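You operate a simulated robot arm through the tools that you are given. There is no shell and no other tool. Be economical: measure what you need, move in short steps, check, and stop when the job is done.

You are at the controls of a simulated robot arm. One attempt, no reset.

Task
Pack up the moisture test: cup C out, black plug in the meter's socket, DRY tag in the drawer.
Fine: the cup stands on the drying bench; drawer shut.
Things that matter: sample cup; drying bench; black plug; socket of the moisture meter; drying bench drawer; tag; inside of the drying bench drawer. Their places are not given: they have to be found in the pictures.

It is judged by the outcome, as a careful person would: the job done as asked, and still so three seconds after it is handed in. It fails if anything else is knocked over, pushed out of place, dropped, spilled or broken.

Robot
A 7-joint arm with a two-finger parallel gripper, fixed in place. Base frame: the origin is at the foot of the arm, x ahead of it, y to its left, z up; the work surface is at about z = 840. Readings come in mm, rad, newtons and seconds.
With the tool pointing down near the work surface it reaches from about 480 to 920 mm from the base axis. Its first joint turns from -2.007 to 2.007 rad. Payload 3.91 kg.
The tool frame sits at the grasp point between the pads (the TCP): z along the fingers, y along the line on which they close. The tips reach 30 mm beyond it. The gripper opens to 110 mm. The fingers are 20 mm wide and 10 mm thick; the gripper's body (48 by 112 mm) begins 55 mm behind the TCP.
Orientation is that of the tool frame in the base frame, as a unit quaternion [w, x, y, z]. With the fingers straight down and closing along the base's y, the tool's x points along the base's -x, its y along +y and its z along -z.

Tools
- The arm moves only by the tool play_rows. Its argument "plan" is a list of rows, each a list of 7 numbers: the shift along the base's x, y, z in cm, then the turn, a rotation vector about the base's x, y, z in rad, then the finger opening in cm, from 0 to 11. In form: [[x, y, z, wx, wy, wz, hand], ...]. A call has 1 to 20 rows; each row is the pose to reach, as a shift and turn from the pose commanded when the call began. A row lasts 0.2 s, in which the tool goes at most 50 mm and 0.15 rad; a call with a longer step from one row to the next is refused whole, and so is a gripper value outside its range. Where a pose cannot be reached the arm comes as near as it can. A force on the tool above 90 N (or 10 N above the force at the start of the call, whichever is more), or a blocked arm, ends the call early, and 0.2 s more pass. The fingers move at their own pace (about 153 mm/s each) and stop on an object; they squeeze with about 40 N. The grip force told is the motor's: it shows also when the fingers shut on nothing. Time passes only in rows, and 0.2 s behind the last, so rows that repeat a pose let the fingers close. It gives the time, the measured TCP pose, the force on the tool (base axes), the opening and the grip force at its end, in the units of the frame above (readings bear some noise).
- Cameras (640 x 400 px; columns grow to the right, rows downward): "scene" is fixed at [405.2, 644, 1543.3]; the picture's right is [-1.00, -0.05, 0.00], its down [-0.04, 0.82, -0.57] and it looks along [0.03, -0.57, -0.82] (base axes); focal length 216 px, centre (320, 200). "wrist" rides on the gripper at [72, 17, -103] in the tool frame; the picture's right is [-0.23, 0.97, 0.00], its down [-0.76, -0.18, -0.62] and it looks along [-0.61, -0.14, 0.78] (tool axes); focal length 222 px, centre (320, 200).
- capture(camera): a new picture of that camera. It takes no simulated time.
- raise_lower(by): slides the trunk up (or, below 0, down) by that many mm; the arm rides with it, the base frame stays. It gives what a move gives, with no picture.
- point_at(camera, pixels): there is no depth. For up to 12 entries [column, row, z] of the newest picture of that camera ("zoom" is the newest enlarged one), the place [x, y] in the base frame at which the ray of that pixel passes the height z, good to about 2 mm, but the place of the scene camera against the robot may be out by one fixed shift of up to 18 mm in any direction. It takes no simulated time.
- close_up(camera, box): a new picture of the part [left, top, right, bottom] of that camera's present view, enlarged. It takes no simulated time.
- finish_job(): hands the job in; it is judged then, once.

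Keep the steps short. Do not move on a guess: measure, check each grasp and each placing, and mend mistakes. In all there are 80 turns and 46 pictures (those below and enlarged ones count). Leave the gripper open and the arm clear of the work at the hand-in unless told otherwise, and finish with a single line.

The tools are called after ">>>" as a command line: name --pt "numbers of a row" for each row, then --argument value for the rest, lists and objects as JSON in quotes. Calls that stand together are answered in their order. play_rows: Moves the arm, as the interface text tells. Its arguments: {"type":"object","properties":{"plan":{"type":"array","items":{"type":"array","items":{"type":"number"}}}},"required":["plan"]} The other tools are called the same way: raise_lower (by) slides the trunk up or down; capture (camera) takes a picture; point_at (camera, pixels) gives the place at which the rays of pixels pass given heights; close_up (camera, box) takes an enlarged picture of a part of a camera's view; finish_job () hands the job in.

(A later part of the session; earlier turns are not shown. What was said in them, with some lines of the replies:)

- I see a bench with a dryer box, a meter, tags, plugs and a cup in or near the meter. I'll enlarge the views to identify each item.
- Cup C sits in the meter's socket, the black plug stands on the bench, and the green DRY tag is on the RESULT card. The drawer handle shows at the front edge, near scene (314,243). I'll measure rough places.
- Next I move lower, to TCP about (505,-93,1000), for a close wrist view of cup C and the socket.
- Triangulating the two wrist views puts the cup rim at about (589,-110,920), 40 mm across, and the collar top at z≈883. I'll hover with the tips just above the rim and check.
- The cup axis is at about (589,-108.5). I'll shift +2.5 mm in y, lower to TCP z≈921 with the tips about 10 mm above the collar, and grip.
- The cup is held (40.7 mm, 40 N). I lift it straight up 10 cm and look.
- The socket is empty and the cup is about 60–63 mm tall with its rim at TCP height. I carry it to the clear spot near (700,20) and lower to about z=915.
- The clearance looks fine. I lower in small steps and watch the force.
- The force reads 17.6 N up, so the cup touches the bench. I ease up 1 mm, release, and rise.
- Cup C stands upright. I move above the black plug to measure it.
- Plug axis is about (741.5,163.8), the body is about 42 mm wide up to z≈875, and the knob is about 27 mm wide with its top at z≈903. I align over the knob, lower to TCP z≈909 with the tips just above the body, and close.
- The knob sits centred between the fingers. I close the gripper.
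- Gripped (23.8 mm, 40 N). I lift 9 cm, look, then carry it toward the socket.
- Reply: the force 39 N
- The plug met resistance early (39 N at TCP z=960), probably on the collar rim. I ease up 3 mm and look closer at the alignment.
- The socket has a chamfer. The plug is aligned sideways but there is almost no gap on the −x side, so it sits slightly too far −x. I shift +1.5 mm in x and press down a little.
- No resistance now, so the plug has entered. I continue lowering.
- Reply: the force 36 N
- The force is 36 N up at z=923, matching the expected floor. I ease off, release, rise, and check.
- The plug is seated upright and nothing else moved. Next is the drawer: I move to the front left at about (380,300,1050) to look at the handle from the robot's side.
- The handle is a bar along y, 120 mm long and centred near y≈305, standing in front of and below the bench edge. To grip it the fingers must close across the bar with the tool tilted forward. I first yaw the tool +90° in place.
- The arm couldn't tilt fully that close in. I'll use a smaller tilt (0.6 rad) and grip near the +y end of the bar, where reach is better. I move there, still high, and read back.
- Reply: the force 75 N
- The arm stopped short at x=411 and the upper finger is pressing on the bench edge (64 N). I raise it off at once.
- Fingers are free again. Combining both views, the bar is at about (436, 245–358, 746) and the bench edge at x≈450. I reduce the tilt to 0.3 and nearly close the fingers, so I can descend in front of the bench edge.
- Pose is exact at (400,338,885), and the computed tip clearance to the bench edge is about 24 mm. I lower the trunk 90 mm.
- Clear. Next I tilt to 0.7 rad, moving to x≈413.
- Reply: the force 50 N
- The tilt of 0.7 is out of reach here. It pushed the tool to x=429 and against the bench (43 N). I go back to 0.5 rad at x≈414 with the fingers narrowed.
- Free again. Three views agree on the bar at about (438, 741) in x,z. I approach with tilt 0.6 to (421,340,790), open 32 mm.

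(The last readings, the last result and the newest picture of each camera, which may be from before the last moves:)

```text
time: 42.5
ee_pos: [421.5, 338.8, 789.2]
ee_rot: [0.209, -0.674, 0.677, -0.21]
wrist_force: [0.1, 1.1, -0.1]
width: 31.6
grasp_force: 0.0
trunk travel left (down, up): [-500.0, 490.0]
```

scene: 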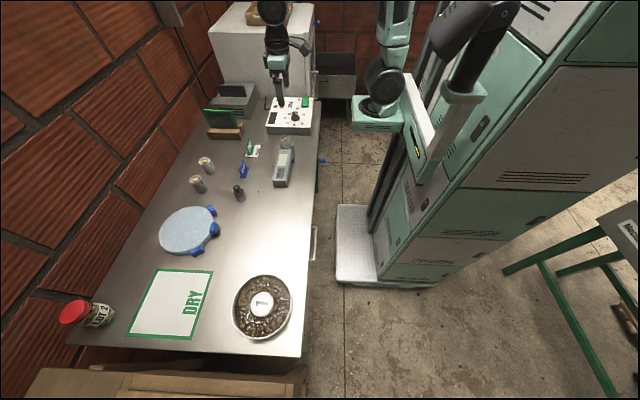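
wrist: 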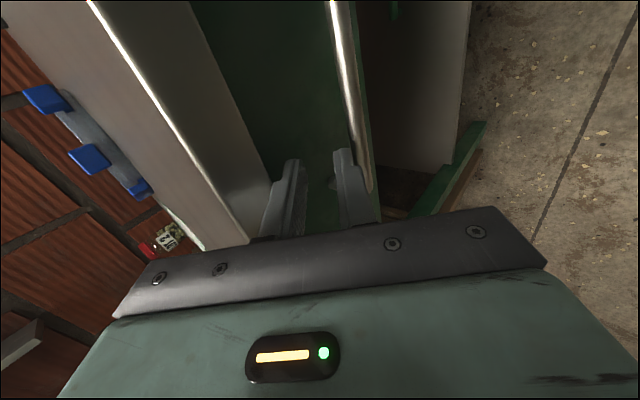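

Pose exact and no contact. I advance down to (425.5,339,760).

>>> play_rows --pt "0.15 0 -1 0 0 0 3.2" --pt "0.3 0 -2 0 0 0 3.2" --pt "0.4 0 -3 0 0 0 3.2" --pt "0.4 0 -3 0 0 0 3.2"

>>> close_up --camera "wrist" --box '[220, 50, 440, 240]'

```text
time: 43.5
ee_pos: [426.1, 341.3, 761.6]
ee_rot: [0.209, -0.676, 0.676, -0.208]
wrist_force: [-1.6, 0.2, 0.3]
width: 32.2
grasp_force: 0.0
trunk travel left (down, up): [-500.0, 490.0]
```

```text
2.11 times, centred on (330, 145) of wrist
```

zoom: 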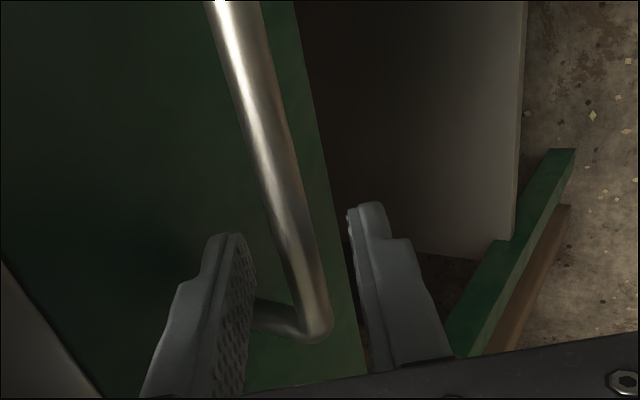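

The bar lies between the fingers, about 5 mm off-centre toward the upper finger. I correct by (+2,+4) mm and close.

>>> play_rows --pt "0.2 0 0.4 0 0 0 3.2" --pt "0.2 0 0.4 0 0 0 1.8" --pt "0.2 0 0.4 0 0 0 0.5" --pt "0.2 0 0.4 0 0 0 0.5" --pt "0.2 0 0.4 0 0 0 0.5"

```text
time: 44.6
ee_pos: [426.6, 340.5, 763.9]
ee_rot: [-0.209, 0.676, -0.675, 0.209]
wrist_force: [-15.8, -0.2, -16.7]
width: 16.2
grasp_force: 11.0
trunk travel left (down, up): [-500.0, 490.0]
```

>>> play_rows --pt "-0.1 0 -0.1 0 0 0 0.5" --pt "-0.1 0 -0.1 0 0 0 0.5" --pt "-0.1 0 -0.1 0 0 0 0.5"

```text
time: 45.5
ee_pos: [426.2, 340.2, 764.6]
ee_rot: [-0.209, 0.676, -0.675, 0.208]
wrist_force: [-21.7, 5.6, -9.8]
width: 16.7
grasp_force: 11.6
trunk travel left (down, up): [-500.0, 490.0]
```

The force direction shows the lower finger pressing on the bar, so I overcorrected. I shift back about 3 mm across and let it close.

>>> play_rows --pt "-0.15 0 -0.1 0 0 0 0.5" --pt "-0.27 0 -0.19 0 0 0 0.5" --pt "-0.27 0 -0.19 0 0 0 0.5"

```text
time: 46.2
ee_pos: [425.3, 338.4, 761.5]
ee_rot: [0.209, -0.675, 0.675, -0.211]
wrist_force: [-17.0, 3.7, -5.2]
width: 13.4
grasp_force: 8.5
trunk travel left (down, up): [-500.0, 490.0]
```

The fingers are settling onto the bar. I now pull gently 10 mm toward −x and check forces.

>>> play_rows --pt "-0.3 0 -0.1 0 0 0 0.5" --pt "-0.6 0 -0.1 0 0 0 0.5" --pt "-0.9 0 -0.1 0 0 0 0.5" --pt "-0.9 0 -0.1 0 0 0 0.5"

```text
time: 47.2
ee_pos: [424.7, 337.4, 760.5]
ee_rot: [0.208, -0.669, 0.681, -0.211]
wrist_force: [-0.3, 24.8, -9.5]
width: 11.4
grasp_force: 45.3
trunk travel left (down, up): [-500.0, 490.0]
```

Now firmly gripped (11.4 mm, 45 N), but this tilt limits the reach. I reduce the tilt while pulling.

>>> play_rows --pt "0 0 0.05 0 0.05 0 0.5" --pt "-0.2 0 0.12 0 0.1 0 0.5" --pt "-0.5 0 0.15 0 0.15 0 0.5" --pt "-0.8 0 0.25 0 0.2 0 0.5" --pt "-1.0 0 0.3 0 0.25 0 0.5" --pt "-1.4 0 0.32 0 0.3 0 0.5" --pt "-1.4 0 0.32 0 0.3 0 0.5"

```text
time: 48.9
ee_pos: [400.6, 337.5, 763.9]
ee_rot: [-0.105, 0.699, -0.699, 0.106]
wrist_force: [-0.1, -25.5, -1.0]
width: 11.7
grasp_force: 44.7
trunk travel left (down, up): [-500.0, 490.0]
```

The drawer is moving (bar now at x≈407). I continue pulling while bringing the tool to vertical.

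>>> play_rows --pt "-0.6 -0.1 0.05 0 0.08 0 0.5" --pt "-1.2 -0.2 0.08 0 0.15 0 0.5" --pt "-1.8 -0.2 0.1 0 0.23 0 0.5" --pt "-2.4 -0.2 0.1 0 0.3 0 0.5" --pt "-3.2 -0.2 0.1 0 0.3 0 0.5" --pt "-4.2 -0.2 0.1 0 0.3 0 0.5" --pt "-5.2 -0.2 0.1 0 0.3 0 0.5" --pt "-5.2 -0.2 0.1 0 0.3 0 0.5"

```text
time: 50.6
ee_pos: [348.2, 336.8, 764.4]
ee_rot: [0.001, -0.707, 0.707, 0.002]
wrist_force: [-0.9, 0.0, 13.6]
width: 11.6
grasp_force: 44.8
trunk travel left (down, up): [-500.0, 490.0]
```

The drawer is about 90 mm open. I pull a further 35 mm, tilting slightly the other way.

>>> play_rows --pt "-0.4 0 -0.02 0 0.1 0 0.5" --pt "-1.0 0 -0.05 0 0.2 0 0.5" --pt "-1.7 0 -0.1 0 0.3 0 0.5" --pt "-2.3 0 -0.1 0 0.35 0 0.5" --pt "-2.9 0 -0.12 0 0.4 0 0.5" --pt "-2.9 0 -0.12 0 0.4 0 0.5"

```text
time: 52.0
ee_pos: [343.8, 337.9, 764.5]
ee_rot: [0.104, 0.707, -0.691, -0.112]
wrist_force: [0.8, -2.5, 38.7]
width: 15.9
grasp_force: 10.9
trunk travel left (down, up): [-500.0, 490.0]
```

About 100 mm open. I open the fingers, retreat along the tool axis, and restore vertical.

>>> play_rows --pt "0 0 0 0 0 0 3.5" --pt "0 0 0 0 0 0 3.5" --pt "0.6 0 2 0 0 0 3.5" --pt "1.2 0 4 0 0 0 3.5" --pt "1.2 0 6 0 -0.1 0 3.5" --pt "1.2 0 8 0 -0.2 0 3.5" --pt "1.2 0 12 0 -0.3 0 3.5" --pt "1.2 0 16 0 -0.4 0 5" --pt "1.2 0 20 0 -0.4 0 5" --pt "1.2 0 24 0 -0.4 0 5" --pt "1.2 0 24 0 -0.4 0 5"

>>> capture --camera "scene"

```text
time: 52.9
ee_pos: [358.2, 336.5, 767.9]
ee_rot: [0.097, 0.706, -0.694, -0.105]
wrist_force: [-0.2, 25.2, -20.8]
width: 38.0
grasp_force: 2.5
trunk travel left (down, up): [-500.0, 490.0]
stopped in row 4: the force on the tool passed its limit (the readings are from after the stop); the commanded pose is now the measured one
```

```text
8 pictures are left
```

scene: 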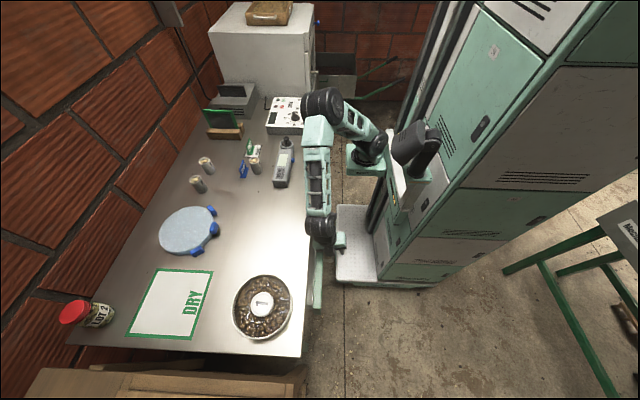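

The retreat stopped on force. I look at what is touching.

>>> capture --camera "wrist"

```text
7 pictures are left
```

wrist: 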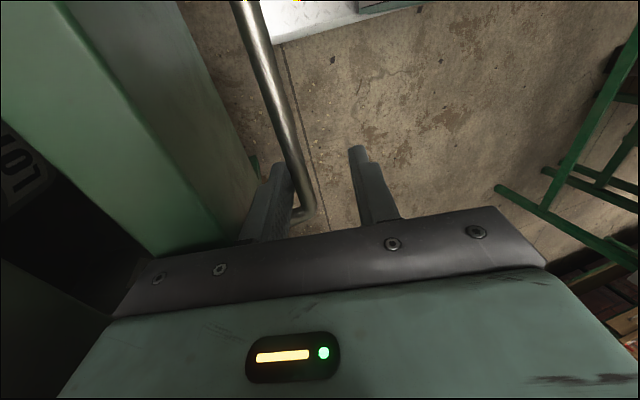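

The inner finger sits between the bar and the drawer front. I retreat strictly along the tool axis in small steps.

>>> play_rows --pt "0 0 0.3 0 0 0 3.6" --pt "0.1 0 0.8 0 0 0 3.6" --pt "0.3 0 1.6 0 0 0 3.6" --pt "0.6 0 2.6 0 0 0 3.6" --pt "0.9 0 3.6 0 0 0 3.6" --pt "1.2 0 4.6 0 0 0 3.6" --pt "1.2 0 4.6 0 0 0 3.6"

```text
time: 53.6
ee_pos: [366.2, 337.4, 769.2]
ee_rot: [0.092, 0.703, -0.697, -0.101]
wrist_force: [0.3, 35.2, -58.9]
width: 44.5
grasp_force: 8.9
trunk travel left (down, up): [-500.0, 490.0]
stopped in row 3: the force on the tool passed its limit (the readings are from after the stop); the commanded pose is now the measured one
```

Still catching. I need one more look before moving again.

>>> close_up --camera "wrist" --box '[180, 80, 420, 240]'

```text
2.50 times, centred on (300, 160) of wrist
```

zoom: 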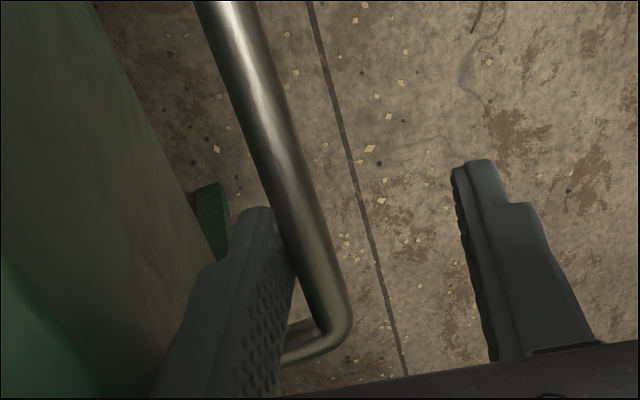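

The inner finger's pad is pressing on the bar because the fingers are trying to close to 36 mm. I open to 55 mm in place to free it.

>>> play_rows --pt "0 0 0 0 0 0 5" --pt "0 0 0 0 0 0 5.5" --pt "0 0 0 0 0 0 5.5"

```text
time: 54.4
ee_pos: [364.1, 336.7, 770.8]
ee_rot: [0.091, 0.705, -0.696, -0.103]
wrist_force: [1.6, 28.5, -35.4]
width: 60.3
grasp_force: 5.3
trunk travel left (down, up): [-500.0, 490.0]
```

>>> play_rows --pt "0 0 -0.3 0 0 0 5.5" --pt "0 0 -0.6 0 0 0 5.5" --pt "0 0 -0.6 0 0 0 5.5"

```text
time: 55.2
ee_pos: [362.1, 337.3, 770.9]
ee_rot: [0.089, 0.705, -0.696, -0.104]
wrist_force: [1.0, 17.0, 27.4]
width: 51.7
grasp_force: 0.1
trunk travel left (down, up): [-500.0, 490.0]
```

The z is locked in both directions. The leaning finger is wedged between the bar and the drawer-front top edge. Turning the tool back to vertical should free it.

>>> play_rows --pt "0 0 0.4 0 -0.07 0 4.5" --pt "0 0 0.5 0 -0.14 0 4" --pt "0 0 0.5 0 -0.21 0 4" --pt "0 0 0.5 0 -0.27 0 4" --pt "0 0 0.5 0 -0.27 0 4"

```text
time: 56.4
ee_pos: [358.7, 335.0, 771.6]
ee_rot: [0.004, 0.712, -0.702, -0.012]
wrist_force: [0.7, -0.5, 0.6]
width: 40.0
grasp_force: 0.0
trunk travel left (down, up): [-500.0, 490.0]
```

Freed: forces are zero and the tool is vertical. I rise straight up a little, then by the trunk.

>>> play_rows --pt "0 0 1 0 0 0 4" --pt "0 0 2.5 0 0 0 4" --pt "0 0 4.5 0 0 0 4" --pt "0 0 6.5 0 0 0 4" --pt "0 0 6.5 0 0 0 4"

```text
time: 57.6
ee_pos: [359.2, 335.5, 836.0]
ee_rot: [0.003, 0.712, -0.702, -0.012]
wrist_force: [-0.6, 0.1, -0.3]
width: 40.1
grasp_force: 0.0
trunk travel left (down, up): [-500.0, 490.0]
```

>>> raise_lower --by 200

>>> play_rows --pt "1 0 1 0 0 -0.15 6" --pt "2 0 2 0 0 -0.3 8" --pt "3 0 2 0 0 -0.45 8" --pt "4 0 2 0 0 -0.6 8" --pt "5 0 2 0 0 -0.75 8" --pt "6 -1 2 0 0 -0.9 8" --pt "7 -2 2 0 0 -1.05 8" --pt "8 -3 2 0 0 -1.2 8" --pt "9 -4 2 0 0 -1.35 8" --pt "10 -5 2 0 0 -1.5 8" --pt "12 -6 2 0 0 -1.5708 8" --pt "12 -6 2 0 0 -1.5708 8"

```text
time: 59.7
ee_pos: [358.9, 336.4, 1035.6]
ee_rot: [0.003, 0.713, -0.701, -0.011]
wrist_force: [0.2, -0.2, -0.9]
width: 40.1
grasp_force: 0.0
trunk travel left (down, up): [-700.0, 290.0]
```

```text
time: 62.3
ee_pos: [480.7, 274.6, 1056.9]
ee_rot: [0.006, -0.009, 1.0, 0.011]
wrist_force: [0.3, -0.2, 0.5]
width: 80.1
grasp_force: 0.0
trunk travel left (down, up): [-700.0, 290.0]
```

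Upright again with yaw 0. I go over to the DRY tag, to about (733,-105,1005), for a look.

>>> play_rows --pt "2.5 -3.8 0 0 0 0 8" --pt "5 -7.6 0 0 0 0 8" --pt "7.5 -11.4 0 0 0 0 8" --pt "10 -15.2 0 0 0 0 8" --pt "12.5 -19 0 0 0 0 8" --pt "15 -22.8 0 0 0 0 8" --pt "17.5 -26.6 0 0 0 0 8" --pt "20 -30.4 0 0 0 0 8" --pt "22.5 -34.2 0 0 0 0 8" --pt "25.2 -38 0 0 0 0 8" --pt "25.2 -38 -3 0 0 0 8" --pt "25.2 -38 -5.2 0 0 0 8" --pt "25.2 -38 -5.2 0 0 0 8"

>>> close_up --camera "wrist" --box '[240, 80, 420, 240]'

```text
time: 65.1
ee_pos: [731.5, -102.9, 1003.1]
ee_rot: [0.006, -0.008, 1.0, 0.011]
wrist_force: [0.0, 0.0, -0.6]
width: 80.1
grasp_force: 0.0
trunk travel left (down, up): [-700.0, 290.0]
```

```text
2.50 times, centred on (330, 160) of wrist
```

zoom: 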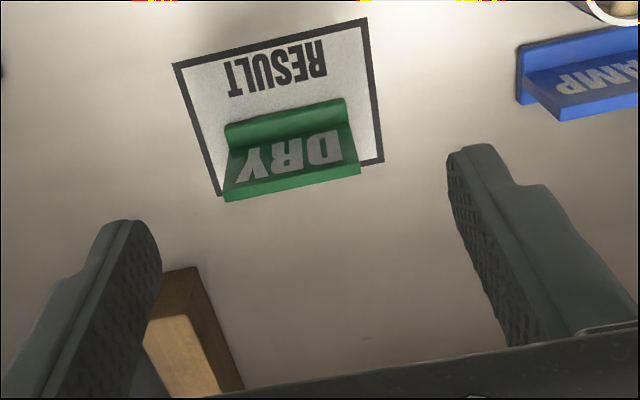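

>>> point_at --camera "zoom" --pixels '[[225, 127, 846], [346, 100, 846], [232, 148, 846], [350, 122, 846], [225, 196, 880], [360, 173, 880], [225, 196, 870], [360, 173, 870], [225, 196, 890], [360, 173, 890], [292, 184, 880]]'

```text
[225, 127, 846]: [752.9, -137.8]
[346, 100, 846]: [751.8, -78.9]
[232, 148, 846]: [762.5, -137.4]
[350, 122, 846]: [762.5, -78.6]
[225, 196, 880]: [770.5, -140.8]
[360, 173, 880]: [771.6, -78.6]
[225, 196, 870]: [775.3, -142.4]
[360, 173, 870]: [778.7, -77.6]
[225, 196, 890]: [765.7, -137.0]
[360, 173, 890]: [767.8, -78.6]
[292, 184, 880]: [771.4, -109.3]
```

The tag lies along y, 59 mm long (y −138…−79), with its plate at x≈766 and top at z≈888. I'll grip its ends along y: align at (763.5,-108.5), lower to z≈882, and close.

>>> play_rows --pt "1.6 -0.56 0 0 0 0 8" --pt "3.2 -0.56 0 0 0 0 8" --pt "3.2 -0.56 -4 0 0 0 8" --pt "3.2 -0.56 -8 0 0 0 8" --pt "3.2 -0.56 -11 0 0 0 8" --pt "3.2 -0.56 -12.1 0 0 0 8" --pt "3.2 -0.56 -12.1 0 0 0 8" --pt "3.2 -0.56 -12.1 0 0 0 6.5" --pt "3.2 -0.56 -12.1 0 0 0 5" --pt "3.2 -0.56 -12.1 0 0 0 5" --pt "3.2 -0.56 -12.1 0 0 0 5"

```text
time: 67.5
ee_pos: [764.7, -110.2, 884.6]
ee_rot: [0.006, -0.008, 1.0, 0.011]
wrist_force: [-0.1, -0.4, -0.4]
width: 59.1
grasp_force: 40.0
trunk travel left (down, up): [-700.0, 290.0]
```

Tag gripped (59.1 mm, 40 N). I lift it and carry it toward the drawer, high.

>>> play_rows --pt "0 0 1.5 0 0 0 5" --pt "0 0 5 0 0 0 5" --pt "0 0 10 0 0 0 5" --pt "0 0 15 0 0 0 5" --pt "-3 3.5 15 0 0 0 5" --pt "-6 7 15 0 0 0 5" --pt "-9 10.5 15 0 0 0 5" --pt "-12 14 15 0 0 0 5" --pt "-15 17.5 15 0 0 0 5" --pt "-18 21 15 0 0 0 5" --pt "-21 24.5 15 0 0 0 5" --pt "-24 28 15 0 0 0 5" --pt "-27 31.5 15 0 0 0 5" --pt "-30 35 15 0 0 0 5" --pt "-33 38.5 15 0 0 0 5" --pt "-36 42 15 0 0 0 5" --pt "-36 42 15 0 0 0 5"

>>> capture --camera "wrist"

```text
time: 71.1
ee_pos: [402.2, 312.5, 1032.4]
ee_rot: [0.006, -0.008, 1.0, 0.01]
wrist_force: [-0.3, 0.0, -0.5]
width: 58.7
grasp_force: 40.1
trunk travel left (down, up): [-700.0, 290.0]
```

```text
4 pictures are left
```

wrist: 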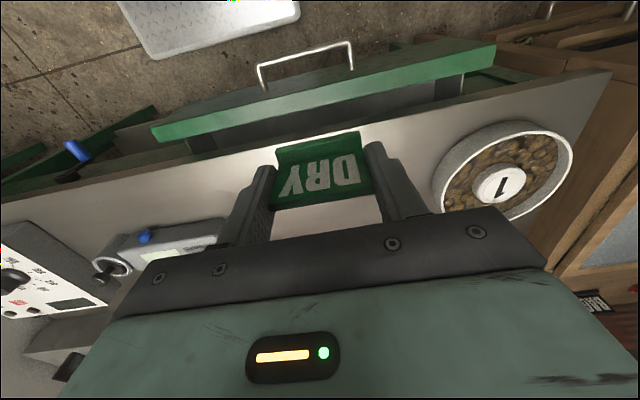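

>>> point_at --camera "wrist" --pixels '[[330, 85, 810], [330, 103, 810], [330, 103, 790], [330, 118, 780], [330, 118, 750], [330, 132, 840], [330, 128, 815], [215, 140, 790], [465, 85, 790], [305, 62, 741], [352, 42, 741], [258, 65, 741]]'

>>> close_up --camera "wrist" --box '[180, 30, 480, 170]'

```text
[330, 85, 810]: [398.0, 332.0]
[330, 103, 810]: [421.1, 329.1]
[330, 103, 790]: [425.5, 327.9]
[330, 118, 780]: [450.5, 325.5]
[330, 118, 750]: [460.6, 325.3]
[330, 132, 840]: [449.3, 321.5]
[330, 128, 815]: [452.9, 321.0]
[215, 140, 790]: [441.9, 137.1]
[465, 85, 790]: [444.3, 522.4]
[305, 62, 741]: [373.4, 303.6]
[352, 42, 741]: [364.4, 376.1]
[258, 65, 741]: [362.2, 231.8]
```

```text
2.13 times, centred on (330, 100) of wrist
```

zoom: 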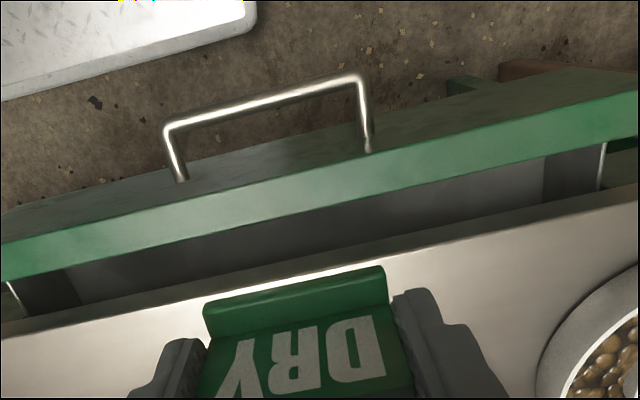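

The drawer has slipped back to about 75 mm open, leaving only 28 mm clear between its front wall and the bench edge. That is too tight for the tag. I'll set the tag on the clear bench area at (514,250) and pull the drawer further from inside its front wall.

>>> play_rows --pt "4 -2 0 0 0 0 5" --pt "8 -4 0 0 0 0 5" --pt "11.8 -6.2 0 0 0 0 5" --pt "11.8 -6.2 -4 0 0 0 5" --pt "11.8 -6.2 -8 0 0 0 5" --pt "11.8 -6.2 -12 0 0 0 5" --pt "11.8 -6.2 -14 0 0 0 5" --pt "11.8 -6.2 -14.6 0 0 0 5" --pt "11.8 -6.2 -14.6 0 0 0 5"

```text
time: 73.1
ee_pos: [521.7, 249.1, 888.0]
ee_rot: [0.006, -0.01, 1.0, 0.01]
wrist_force: [-0.4, -0.4, -0.5]
width: 58.7
grasp_force: 39.5
trunk travel left (down, up): [-700.0, 290.0]
```

>>> play_rows --pt "0 0 -0.2 0 0 0 5" --pt "0 0 -0.35 0 0 0 5" --pt "0 0 -0.35 0 0 0 5"

```text
time: 73.9
ee_pos: [521.2, 248.5, 884.0]
ee_rot: [0.006, -0.008, 1.0, 0.011]
wrist_force: [1.0, 0.0, 1.7]
width: 59.0
grasp_force: 39.6
trunk travel left (down, up): [-700.0, 290.0]
```

Light contact begins. I go 1 mm lower, release, and rise.

>>> play_rows --pt "0 0 -0.08 0 0 0 5" --pt "0 0 -0.08 0 0 0 6.5" --pt "0 0 -0.08 0 0 0 8" --pt "0 0 -0.08 0 0 0 8" --pt "0 0 3 0 0 0 8" --pt "0 0 7 0 0 0 8" --pt "0 0 11 0 0 0 8" --pt "0 0 11 0 0 0 8"

```text
time: 75.7
ee_pos: [522.6, 250.3, 993.3]
ee_rot: [0.006, -0.009, 1.0, 0.01]
wrist_force: [0.1, 0.4, 0.0]
width: 79.9
grasp_force: 0.0
trunk travel left (down, up): [-700.0, 290.0]
```

The tag stands on the bench at about (521,249). I close the fingers, square up the tool, and go above the drawer gap at (434.5,325) with the tips at z≈850.

>>> play_rows --pt "-3 2.5 0 -0.01 0.006 -0.009 6" --pt "-6 5 0 -0.02 0.012 -0.018 2" --pt "-8.75 7.5 0 -0.02 0.012 -0.018 0" --pt "-8.75 7.5 -4 -0.02 0.012 -0.018 0" --pt "-8.75 7.5 -8 -0.02 0.012 -0.018 0" --pt "-8.75 7.5 -11 -0.02 0.012 -0.018 0" --pt "-8.75 7.5 -11 -0.02 0.012 -0.018 0" --pt "-8.75 7.5 -11 -0.02 0.012 -0.018 0"

```text
time: 77.5
ee_pos: [431.9, 323.5, 882.4]
ee_rot: [0.001, 0.001, 1.0, 0.001]
wrist_force: [-0.4, 0.7, -0.3]
width: 0.0
grasp_force: 38.3
trunk travel left (down, up): [-700.0, 290.0]
```

>>> play_rows --pt "0.25 0 0 0 0 0 0" --pt "0.25 0 -2 0 0 0 0" --pt "0.25 0 -4 0 0 0 0" --pt "0.25 0 -4 0 0 0 0"

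```text
time: 78.5
ee_pos: [436.2, 323.5, 843.0]
ee_rot: [0.001, 0.0, 1.0, 0.0]
wrist_force: [-0.8, -0.3, -0.1]
width: 0.0
grasp_force: 37.5
trunk travel left (down, up): [-700.0, 290.0]
```

No contact with the tips at z≈813. I go down another 3 cm in small steps.

>>> play_rows --pt "-0.1 0 -0.7 0 0 0 0" --pt "-0.1 0 -1.4 0 0 0 0" --pt "-0.1 0 -2 0 0 0 0" --pt "-0.1 0 -2 0 0 0 0"

```text
time: 79.5
ee_pos: [436.1, 323.2, 822.9]
ee_rot: [0.001, 0.001, 1.0, 0.001]
wrist_force: [-0.2, -0.5, 0.4]
width: 0.0
grasp_force: 38.1
trunk travel left (down, up): [-700.0, 290.0]
```

>>> play_rows --pt "0 0 -0.6 0 0 0 0" --pt "0 0 -1.2 0 0 0 0" --pt "0 0 -1.2 0 0 0 0" --pt "-0.8 0 -1.2 0 0 0 0" --pt "-1.6 0 -1.2 0 0 0 0" --pt "-2.4 0 -1.2 0 0 0 0" --pt "-2.4 0 -1.2 0 0 0 0"

```text
time: 81.1
ee_pos: [411.0, 323.3, 809.5]
ee_rot: [0.0, 0.0, 1.0, 0.0]
wrist_force: [0.4, 0.5, 0.5]
width: 0.0
grasp_force: 37.9
trunk travel left (down, up): [-700.0, 290.0]
```

The wall gives way easily. I pull on to x≈358.

>>> play_rows --pt "-0.9 0.1 0 0 0 0 0" --pt "-1.8 0.2 0 0 0 0 0" --pt "-2.7 0.4 0 0 0 0 0" --pt "-3.6 0.6 0 0 0 0 0" --pt "-4.5 0.8 0 0 0 0 0" --pt "-5.3 1 0 0 0 0 0" --pt "-5.3 1 0 0 0 0 0"

```text
time: 82.7
ee_pos: [359.2, 334.7, 810.6]
ee_rot: [0.0, 0.001, 1.0, 0.001]
wrist_force: [0.4, 0.2, -0.2]
width: 0.1
grasp_force: 37.6
trunk travel left (down, up): [-700.0, 290.0]
```

Front wall is now at x≈349, about 100 mm clear. I back off the wall, rise, and return above the tag.

>>> play_rows --pt "1.5 0 0 0 0 0 0" --pt "3 0 1 0 0 0 0" --pt "4 0 5 0 0 0 0" --pt "4 0 9 0 0 0 0" --pt "4 0 13 0 0 0 0" --pt "4 0 17 0 0 0 4" --pt "8 -2.5 18 0 0 0 8" --pt "12 -5.5 18 0 0 0 8" --pt "16.2 -8.5 18 0 0 0 8" --pt "16.2 -8.5 18 0 0 0 8"

>>> capture --camera "wrist"

```text
refused: row 9 steps farther than a row can; nothing moved
```

```text
2 pictures are left
```

wrist: 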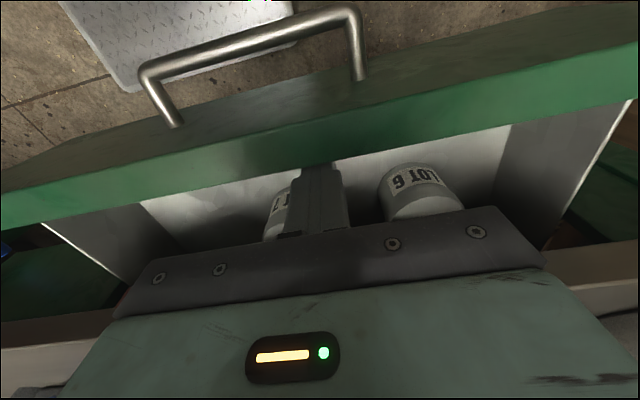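

The picture shows containers in the drawer (LOT 6 and LOT 7). I measure where they stand and where it is free.

>>> point_at --camera "wrist" --pixels '[[425, 180, 790], [425, 180, 770], [380, 190, 770], [465, 200, 770], [425, 218, 750], [270, 205, 770], [290, 185, 770], [270, 240, 750], [140, 203, 770], [175, 245, 740], [510, 130, 770], [495, 205, 740]]'

>>> play_rows --pt "1.5 0 0 0 0 0 0" --pt "3 0 1 0 0 0 0" --pt "4 0 5 0 0 0 0" --pt "4 0 9 0 0 0 0" --pt "4 0 13 0 0 0 0" --pt "4 0 17 0 0 0 4" --pt "8 -2.5 18 0 0 0 8" --pt "12 -5 18 0 0 0 8" --pt "16.2 -7.5 18 0 0 0 8" --pt "16.2 -8.5 18 0 0 0 8" --pt "16.2 -8.5 18 0 0 0 8"

```text
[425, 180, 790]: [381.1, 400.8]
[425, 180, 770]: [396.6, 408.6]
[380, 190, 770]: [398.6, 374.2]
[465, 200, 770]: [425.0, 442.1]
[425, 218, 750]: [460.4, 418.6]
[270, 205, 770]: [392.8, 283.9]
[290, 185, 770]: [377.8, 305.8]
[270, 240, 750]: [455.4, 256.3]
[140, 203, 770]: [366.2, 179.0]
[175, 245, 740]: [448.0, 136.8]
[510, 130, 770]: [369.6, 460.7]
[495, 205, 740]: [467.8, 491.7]
```

```text
time: 85.1
ee_pos: [521.4, 247.8, 990.0]
ee_rot: [0.0, 0.001, 1.0, 0.0]
wrist_force: [-0.9, -0.1, 0.0]
width: 80.0
grasp_force: 0.1
trunk travel left (down, up): [-700.0, 290.0]
```

The geometry fits a drawer floor at z≈700, interior y 90–515, and jars from x≈424 back. A 75 mm free strip lies behind the front wall, so the tag can go at (385,330). I re-grip the tag first.

>>> play_rows --pt "0 0.1 -4 0 0 0 8" --pt "0 0.1 -8 0 0 0 8" --pt "0 0.1 -10.5 0 0 0 8" --pt "0 0.1 -10.5 0 0 0 8" --pt "0 0.1 -10.5 0 0 0 6.5" --pt "0 0.1 -10.5 0 0 0 5" --pt "0 0.1 -10.5 0 0 0 5" --pt "0 0.1 -10.5 0 0 0 5"

```text
time: 86.9
ee_pos: [521.0, 250.1, 885.6]
ee_rot: [0.0, 0.001, 1.0, 0.0]
wrist_force: [-0.3, 0.2, -0.1]
width: 58.8
grasp_force: 40.0
trunk travel left (down, up): [-700.0, 290.0]
```

Gripped again. I lift 10 cm and move above the drawer gap at (385,330).

>>> play_rows --pt "0 0 3 0 0 0 5" --pt "0 0 7 0 0 0 5" --pt "0 0 10 0 0 0 5" --pt "-3.5 2 10 0 0 0 5" --pt "-7 4 10 0 0 0 5" --pt "-10.5 6 10 0 0 0 5" --pt "-13.6 8 10 0 0 0 5" --pt "-13.6 8 10 0 0 0 5" --pt "-13.6 8 10 0 0 0 5"

```text
time: 88.9
ee_pos: [383.0, 329.8, 985.7]
ee_rot: [0.0, 0.001, 1.0, 0.0]
wrist_force: [0.2, -0.1, -0.6]
width: 58.6
grasp_force: 39.8
trunk travel left (down, up): [-700.0, 290.0]
```

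I lower by the trunk 160 mm, with the tag bottom at about z≈780.

>>> raise_lower --by -160

```text
time: 90.8
ee_pos: [383.5, 328.7, 826.7]
ee_rot: [-0.001, 0.001, 1.0, 0.001]
wrist_force: [-0.3, -1.0, -1.0]
width: 58.9
grasp_force: 39.8
trunk travel left (down, up): [-540.0, 450.0]
5 turns are left
```

Few turns remain. I lower to TCP z≈746 with the tag bottom at about 701, watching force.

>>> play_rows --pt "0.2 0 -2 0 0 0 5" --pt "0.2 0 -4 0 0 0 5" --pt "0.2 0 -6 0 0 0 5" --pt "0.2 0 -7 0 0 0 5" --pt "0.2 0 -7.5 0 0 0 5" --pt "0.2 0 -7.8 0 0 0 5" --pt "0.2 0 -8.1 0 0 0 5" --pt "0.2 0 -8.1 0 0 0 5"

```text
time: 92.6
ee_pos: [385.9, 329.6, 744.7]
ee_rot: [0.0, 0.001, 1.0, 0.0]
wrist_force: [1.0, 0.2, 0.5]
width: 58.9
grasp_force: 40.0
trunk travel left (down, up): [-540.0, 450.0]
4 turns are left
```

No floor contact yet at tag bottom z≈700. I ease down 4 mm more, release, rise clear, and move in front of the drawer face at (295,459) for pushing. I also take a scene check.

>>> play_rows --pt "0 0 -0.2 0 0 0 5" --pt "0 0 -0.4 0 0 0 5" --pt "0 0 -0.4 0 0 0 6" --pt "0 0 -0.4 0 0 0 7.4" --pt "0 0 -0.4 0 0 0 7.4" --pt "0 0 2 0 0 0 7.4" --pt "0 0 6 0 0 0 7.4" --pt "0 0 10 0 0 0 7.4" --pt "0 0 13 0 0 0 5" --pt "-2.4 3.2 13 0 0 0 0" --pt "-4.8 6.4 13 0 0 0 0" --pt "-7.2 9.8 13 0 0 0 0" --pt "-9.1 13 13 0 0 0 0" --pt "-9.1 13 13 0 0 0 0" --pt "-9.1 13 9 0 0 0 0" --pt "-9.1 13 5.5 0 0 0 0" --pt "-9.1 13 4.5 0 0 0 0" --pt "-9.1 13 4.5 0 0 0 0"

>>> close_up --camera "scene" --box '[250, 190, 390, 310]'

```text
time: 96.4
ee_pos: [301.3, 458.8, 793.5]
ee_rot: [0.0, 0.005, 1.0, 0.003]
wrist_force: [0.0, 0.2, -0.2]
width: 0.1
grasp_force: 37.6
trunk travel left (down, up): [-540.0, 450.0]
```

```text
3.33 times, centred on (320, 250) of scene
3 turns are left
```

zoom: 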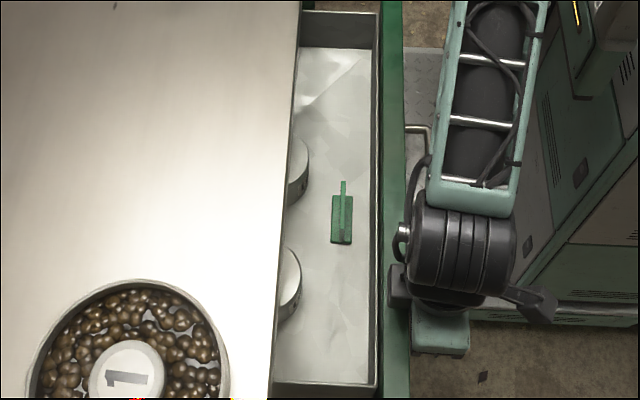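

The tag stands upright in the drawer, clear of the jars, and the fingers are outside the drawer face. I push it shut smoothly, tilting the fingertips forward so they go under the bench edge, then check with the last picture.

>>> play_rows --pt "0.9 0 -0.3 0 0 0 0" --pt "2.2 0 -0.8 0 0 0 0" --pt "3.7 0 -1.2 0 0 0 0" --pt "5.2 0 -1.5 0 0 0 0" --pt "6.7 0 -1.5 0 0 0 0" --pt "8.0 0 -1.5 0 0 0 0" --pt "9.0 0 -1.5 0 0 0 0" --pt "9.6 0 -1.5 0 -0.14 0 0" --pt "10.1 0 -1.5 0 -0.28 0 0" --pt "10.6 0 -1.5 0 -0.42 0 0" --pt "11.0 0 -1.5 0 -0.56 0 0" --pt "11.5 0 -1.5 0 -0.7 0 0" --pt "12.5 0 -1.5 0 -0.7 0 0" --pt "13.5 0 -1.5 0 -0.7 0 0" --pt "14.3 0 -1.5 0 -0.7 0 0" --pt "14.8 0 -1.5 0 -0.7 0 0" --pt "15.1 0 -1.5 0 -0.7 0 0" --pt "15.4 0 -1.5 0 -0.7 0 0" --pt "15.6 0 -1.5 0 -0.7 0 0" --pt "15.6 0 -1.5 0 -0.7 0 0"

>>> capture --camera "scene"

```text
time: 98.4
ee_pos: [434.6, 449.8, 776.7]
ee_rot: [0.117, 0.038, 0.992, 0.004]
wrist_force: [-66.0, -2.2, 16.1]
width: 0.2
grasp_force: 37.7
trunk travel left (down, up): [-540.0, 450.0]
stopped in row 10: the force on the tool passed its limit (the readings are from after the stop); the commanded pose is now the measured one
```

```text
0 pictures are left
2 turns are left
```

scene: 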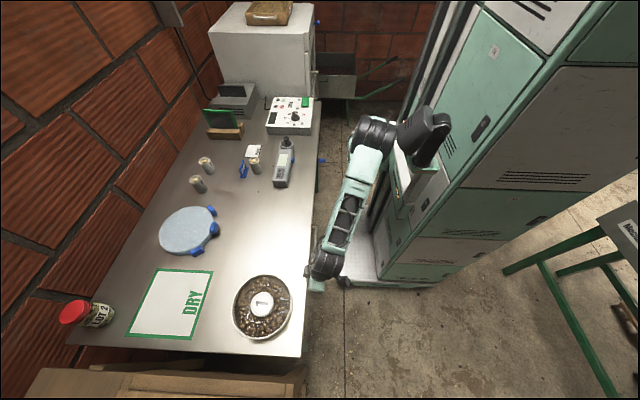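

The push stopped at 66 N with the gripper body on the bench edge, leaving the drawer roughly 20 mm from shut. I retreat, come in low at y≈332, and push the handle bar itself with a slight tilt until it stops. A short extra push follows, then I retreat and rise clear with the gripper open.

>>> play_rows --pt "-2 0 0 0 0.1 0.035 0" --pt "-4 0 0 0 0.2 0.07 0" --pt "-5.5 0 0 -0.008 0.234 0.076 0" --pt "-5.5 -4 0 -0.008 0.234 0.076 0" --pt "-5.5 -8 -0.5 -0.008 0.234 0.076 0" --pt "-5.5 -11.8 -0.9 -0.008 0.234 0.076 0" --pt "-5.5 -11.8 -1.7 -0.008 0.234 0.076 0" --pt "-4.5 -11.8 -1.7 -0.008 0.134 0.076 0" --pt "-3.8 -11.8 -1.7 -0.008 0.034 0.076 0" --pt "-3.2 -11.8 -1.7 -0.008 0.034 0.076 0" --pt "-2.7 -11.8 -1.7 -0.008 0.034 0.076 0" --pt "-2.2 -11.8 -1.7 -0.008 0.034 0.076 0" --pt "-1.8 -11.8 -1.7 -0.008 0.034 0.076 0" --pt "-1.5 -11.8 -1.7 -0.008 0.034 0.076 0" --pt "-1.3 -11.8 -1.7 -0.008 0.034 0.076 0" --pt "-1.1 -11.8 -1.7 -0.008 0.034 0.076 0" --pt "-1.1 -11.8 -1.7 -0.008 0.034 0.076 0"

>>> play_rows --pt "0.15 0 0 0 0 0 0" --pt "0.3 0 0 0 0 0 0" --pt "0.45 0 0 0 0 0 0" --pt "0.6 0 0 0 0 0 0"

>>> play_rows --pt "-1.5 0 0 0 0 0 0" --pt "-3 0 0 0 0.1 0 0" --pt "-4.2 0 0 0 0.2 0 0" --pt "-4.2 0 3 0 0.2 0 0" --pt "-4.2 0 7 0 0.2 0 3" --pt "-4.2 0 11 0 0.2 0 6" --pt "-4.2 0 15 0 0.2 0 8" --pt "-4.2 0 19 0 0.2 0 8" --pt "-4.2 0 22 0 0.2 0 8" --pt "-4.2 0 22 0 0.2 0 8"

>>> raise_lower --by 100

```text
time: 102.0
ee_pos: [415.8, 330.9, 755.6]
ee_rot: [0.096, -0.004, 0.995, -0.001]
wrist_force: [-37.3, -4.5, 8.2]
width: 0.1
grasp_force: 37.2
trunk travel left (down, up): [-540.0, 450.0]
stopped in row 17: the force on the tool passed its limit (the readings are from after the stop); the commanded pose is now the measured one
```

```text
time: 103.0
ee_pos: [416.8, 331.6, 753.4]
ee_rot: [0.095, -0.007, 0.995, -0.002]
wrist_force: [-83.3, -27.1, 24.9]
width: 0.0
grasp_force: 37.7
trunk travel left (down, up): [-540.0, 450.0]
```

```text
time: 105.2
ee_pos: [383.2, 330.0, 972.8]
ee_rot: [-0.001, -0.004, 1.0, 0.0]
wrist_force: [0.4, -0.1, -0.4]
width: 80.0
grasp_force: 0.1
trunk travel left (down, up): [-540.0, 450.0]
```

```text
time: 106.5
ee_pos: [384.3, 331.2, 1072.4]
ee_rot: [-0.002, -0.004, 1.0, 0.0]
wrist_force: [0.0, -0.4, 0.8]
width: 79.9
grasp_force: 0.0
trunk travel left (down, up): [-640.0, 350.0]
1 turns are left
```

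The bar met a firm stop (83 N) at finger lead x≈431, which matches the closed position measured at the start. The arm is clear and the gripper is open, so I hand in.

>>> finish_job

```text
The job is handed in.
```

Cup C stands on the drying bench, the black plug is seated in the meter's socket, and the DRY tag is in the drawer; I pushed the drawer to a firm stop at its original closed position, but had no pictures left to confirm it is shut or that the tag is still upright.
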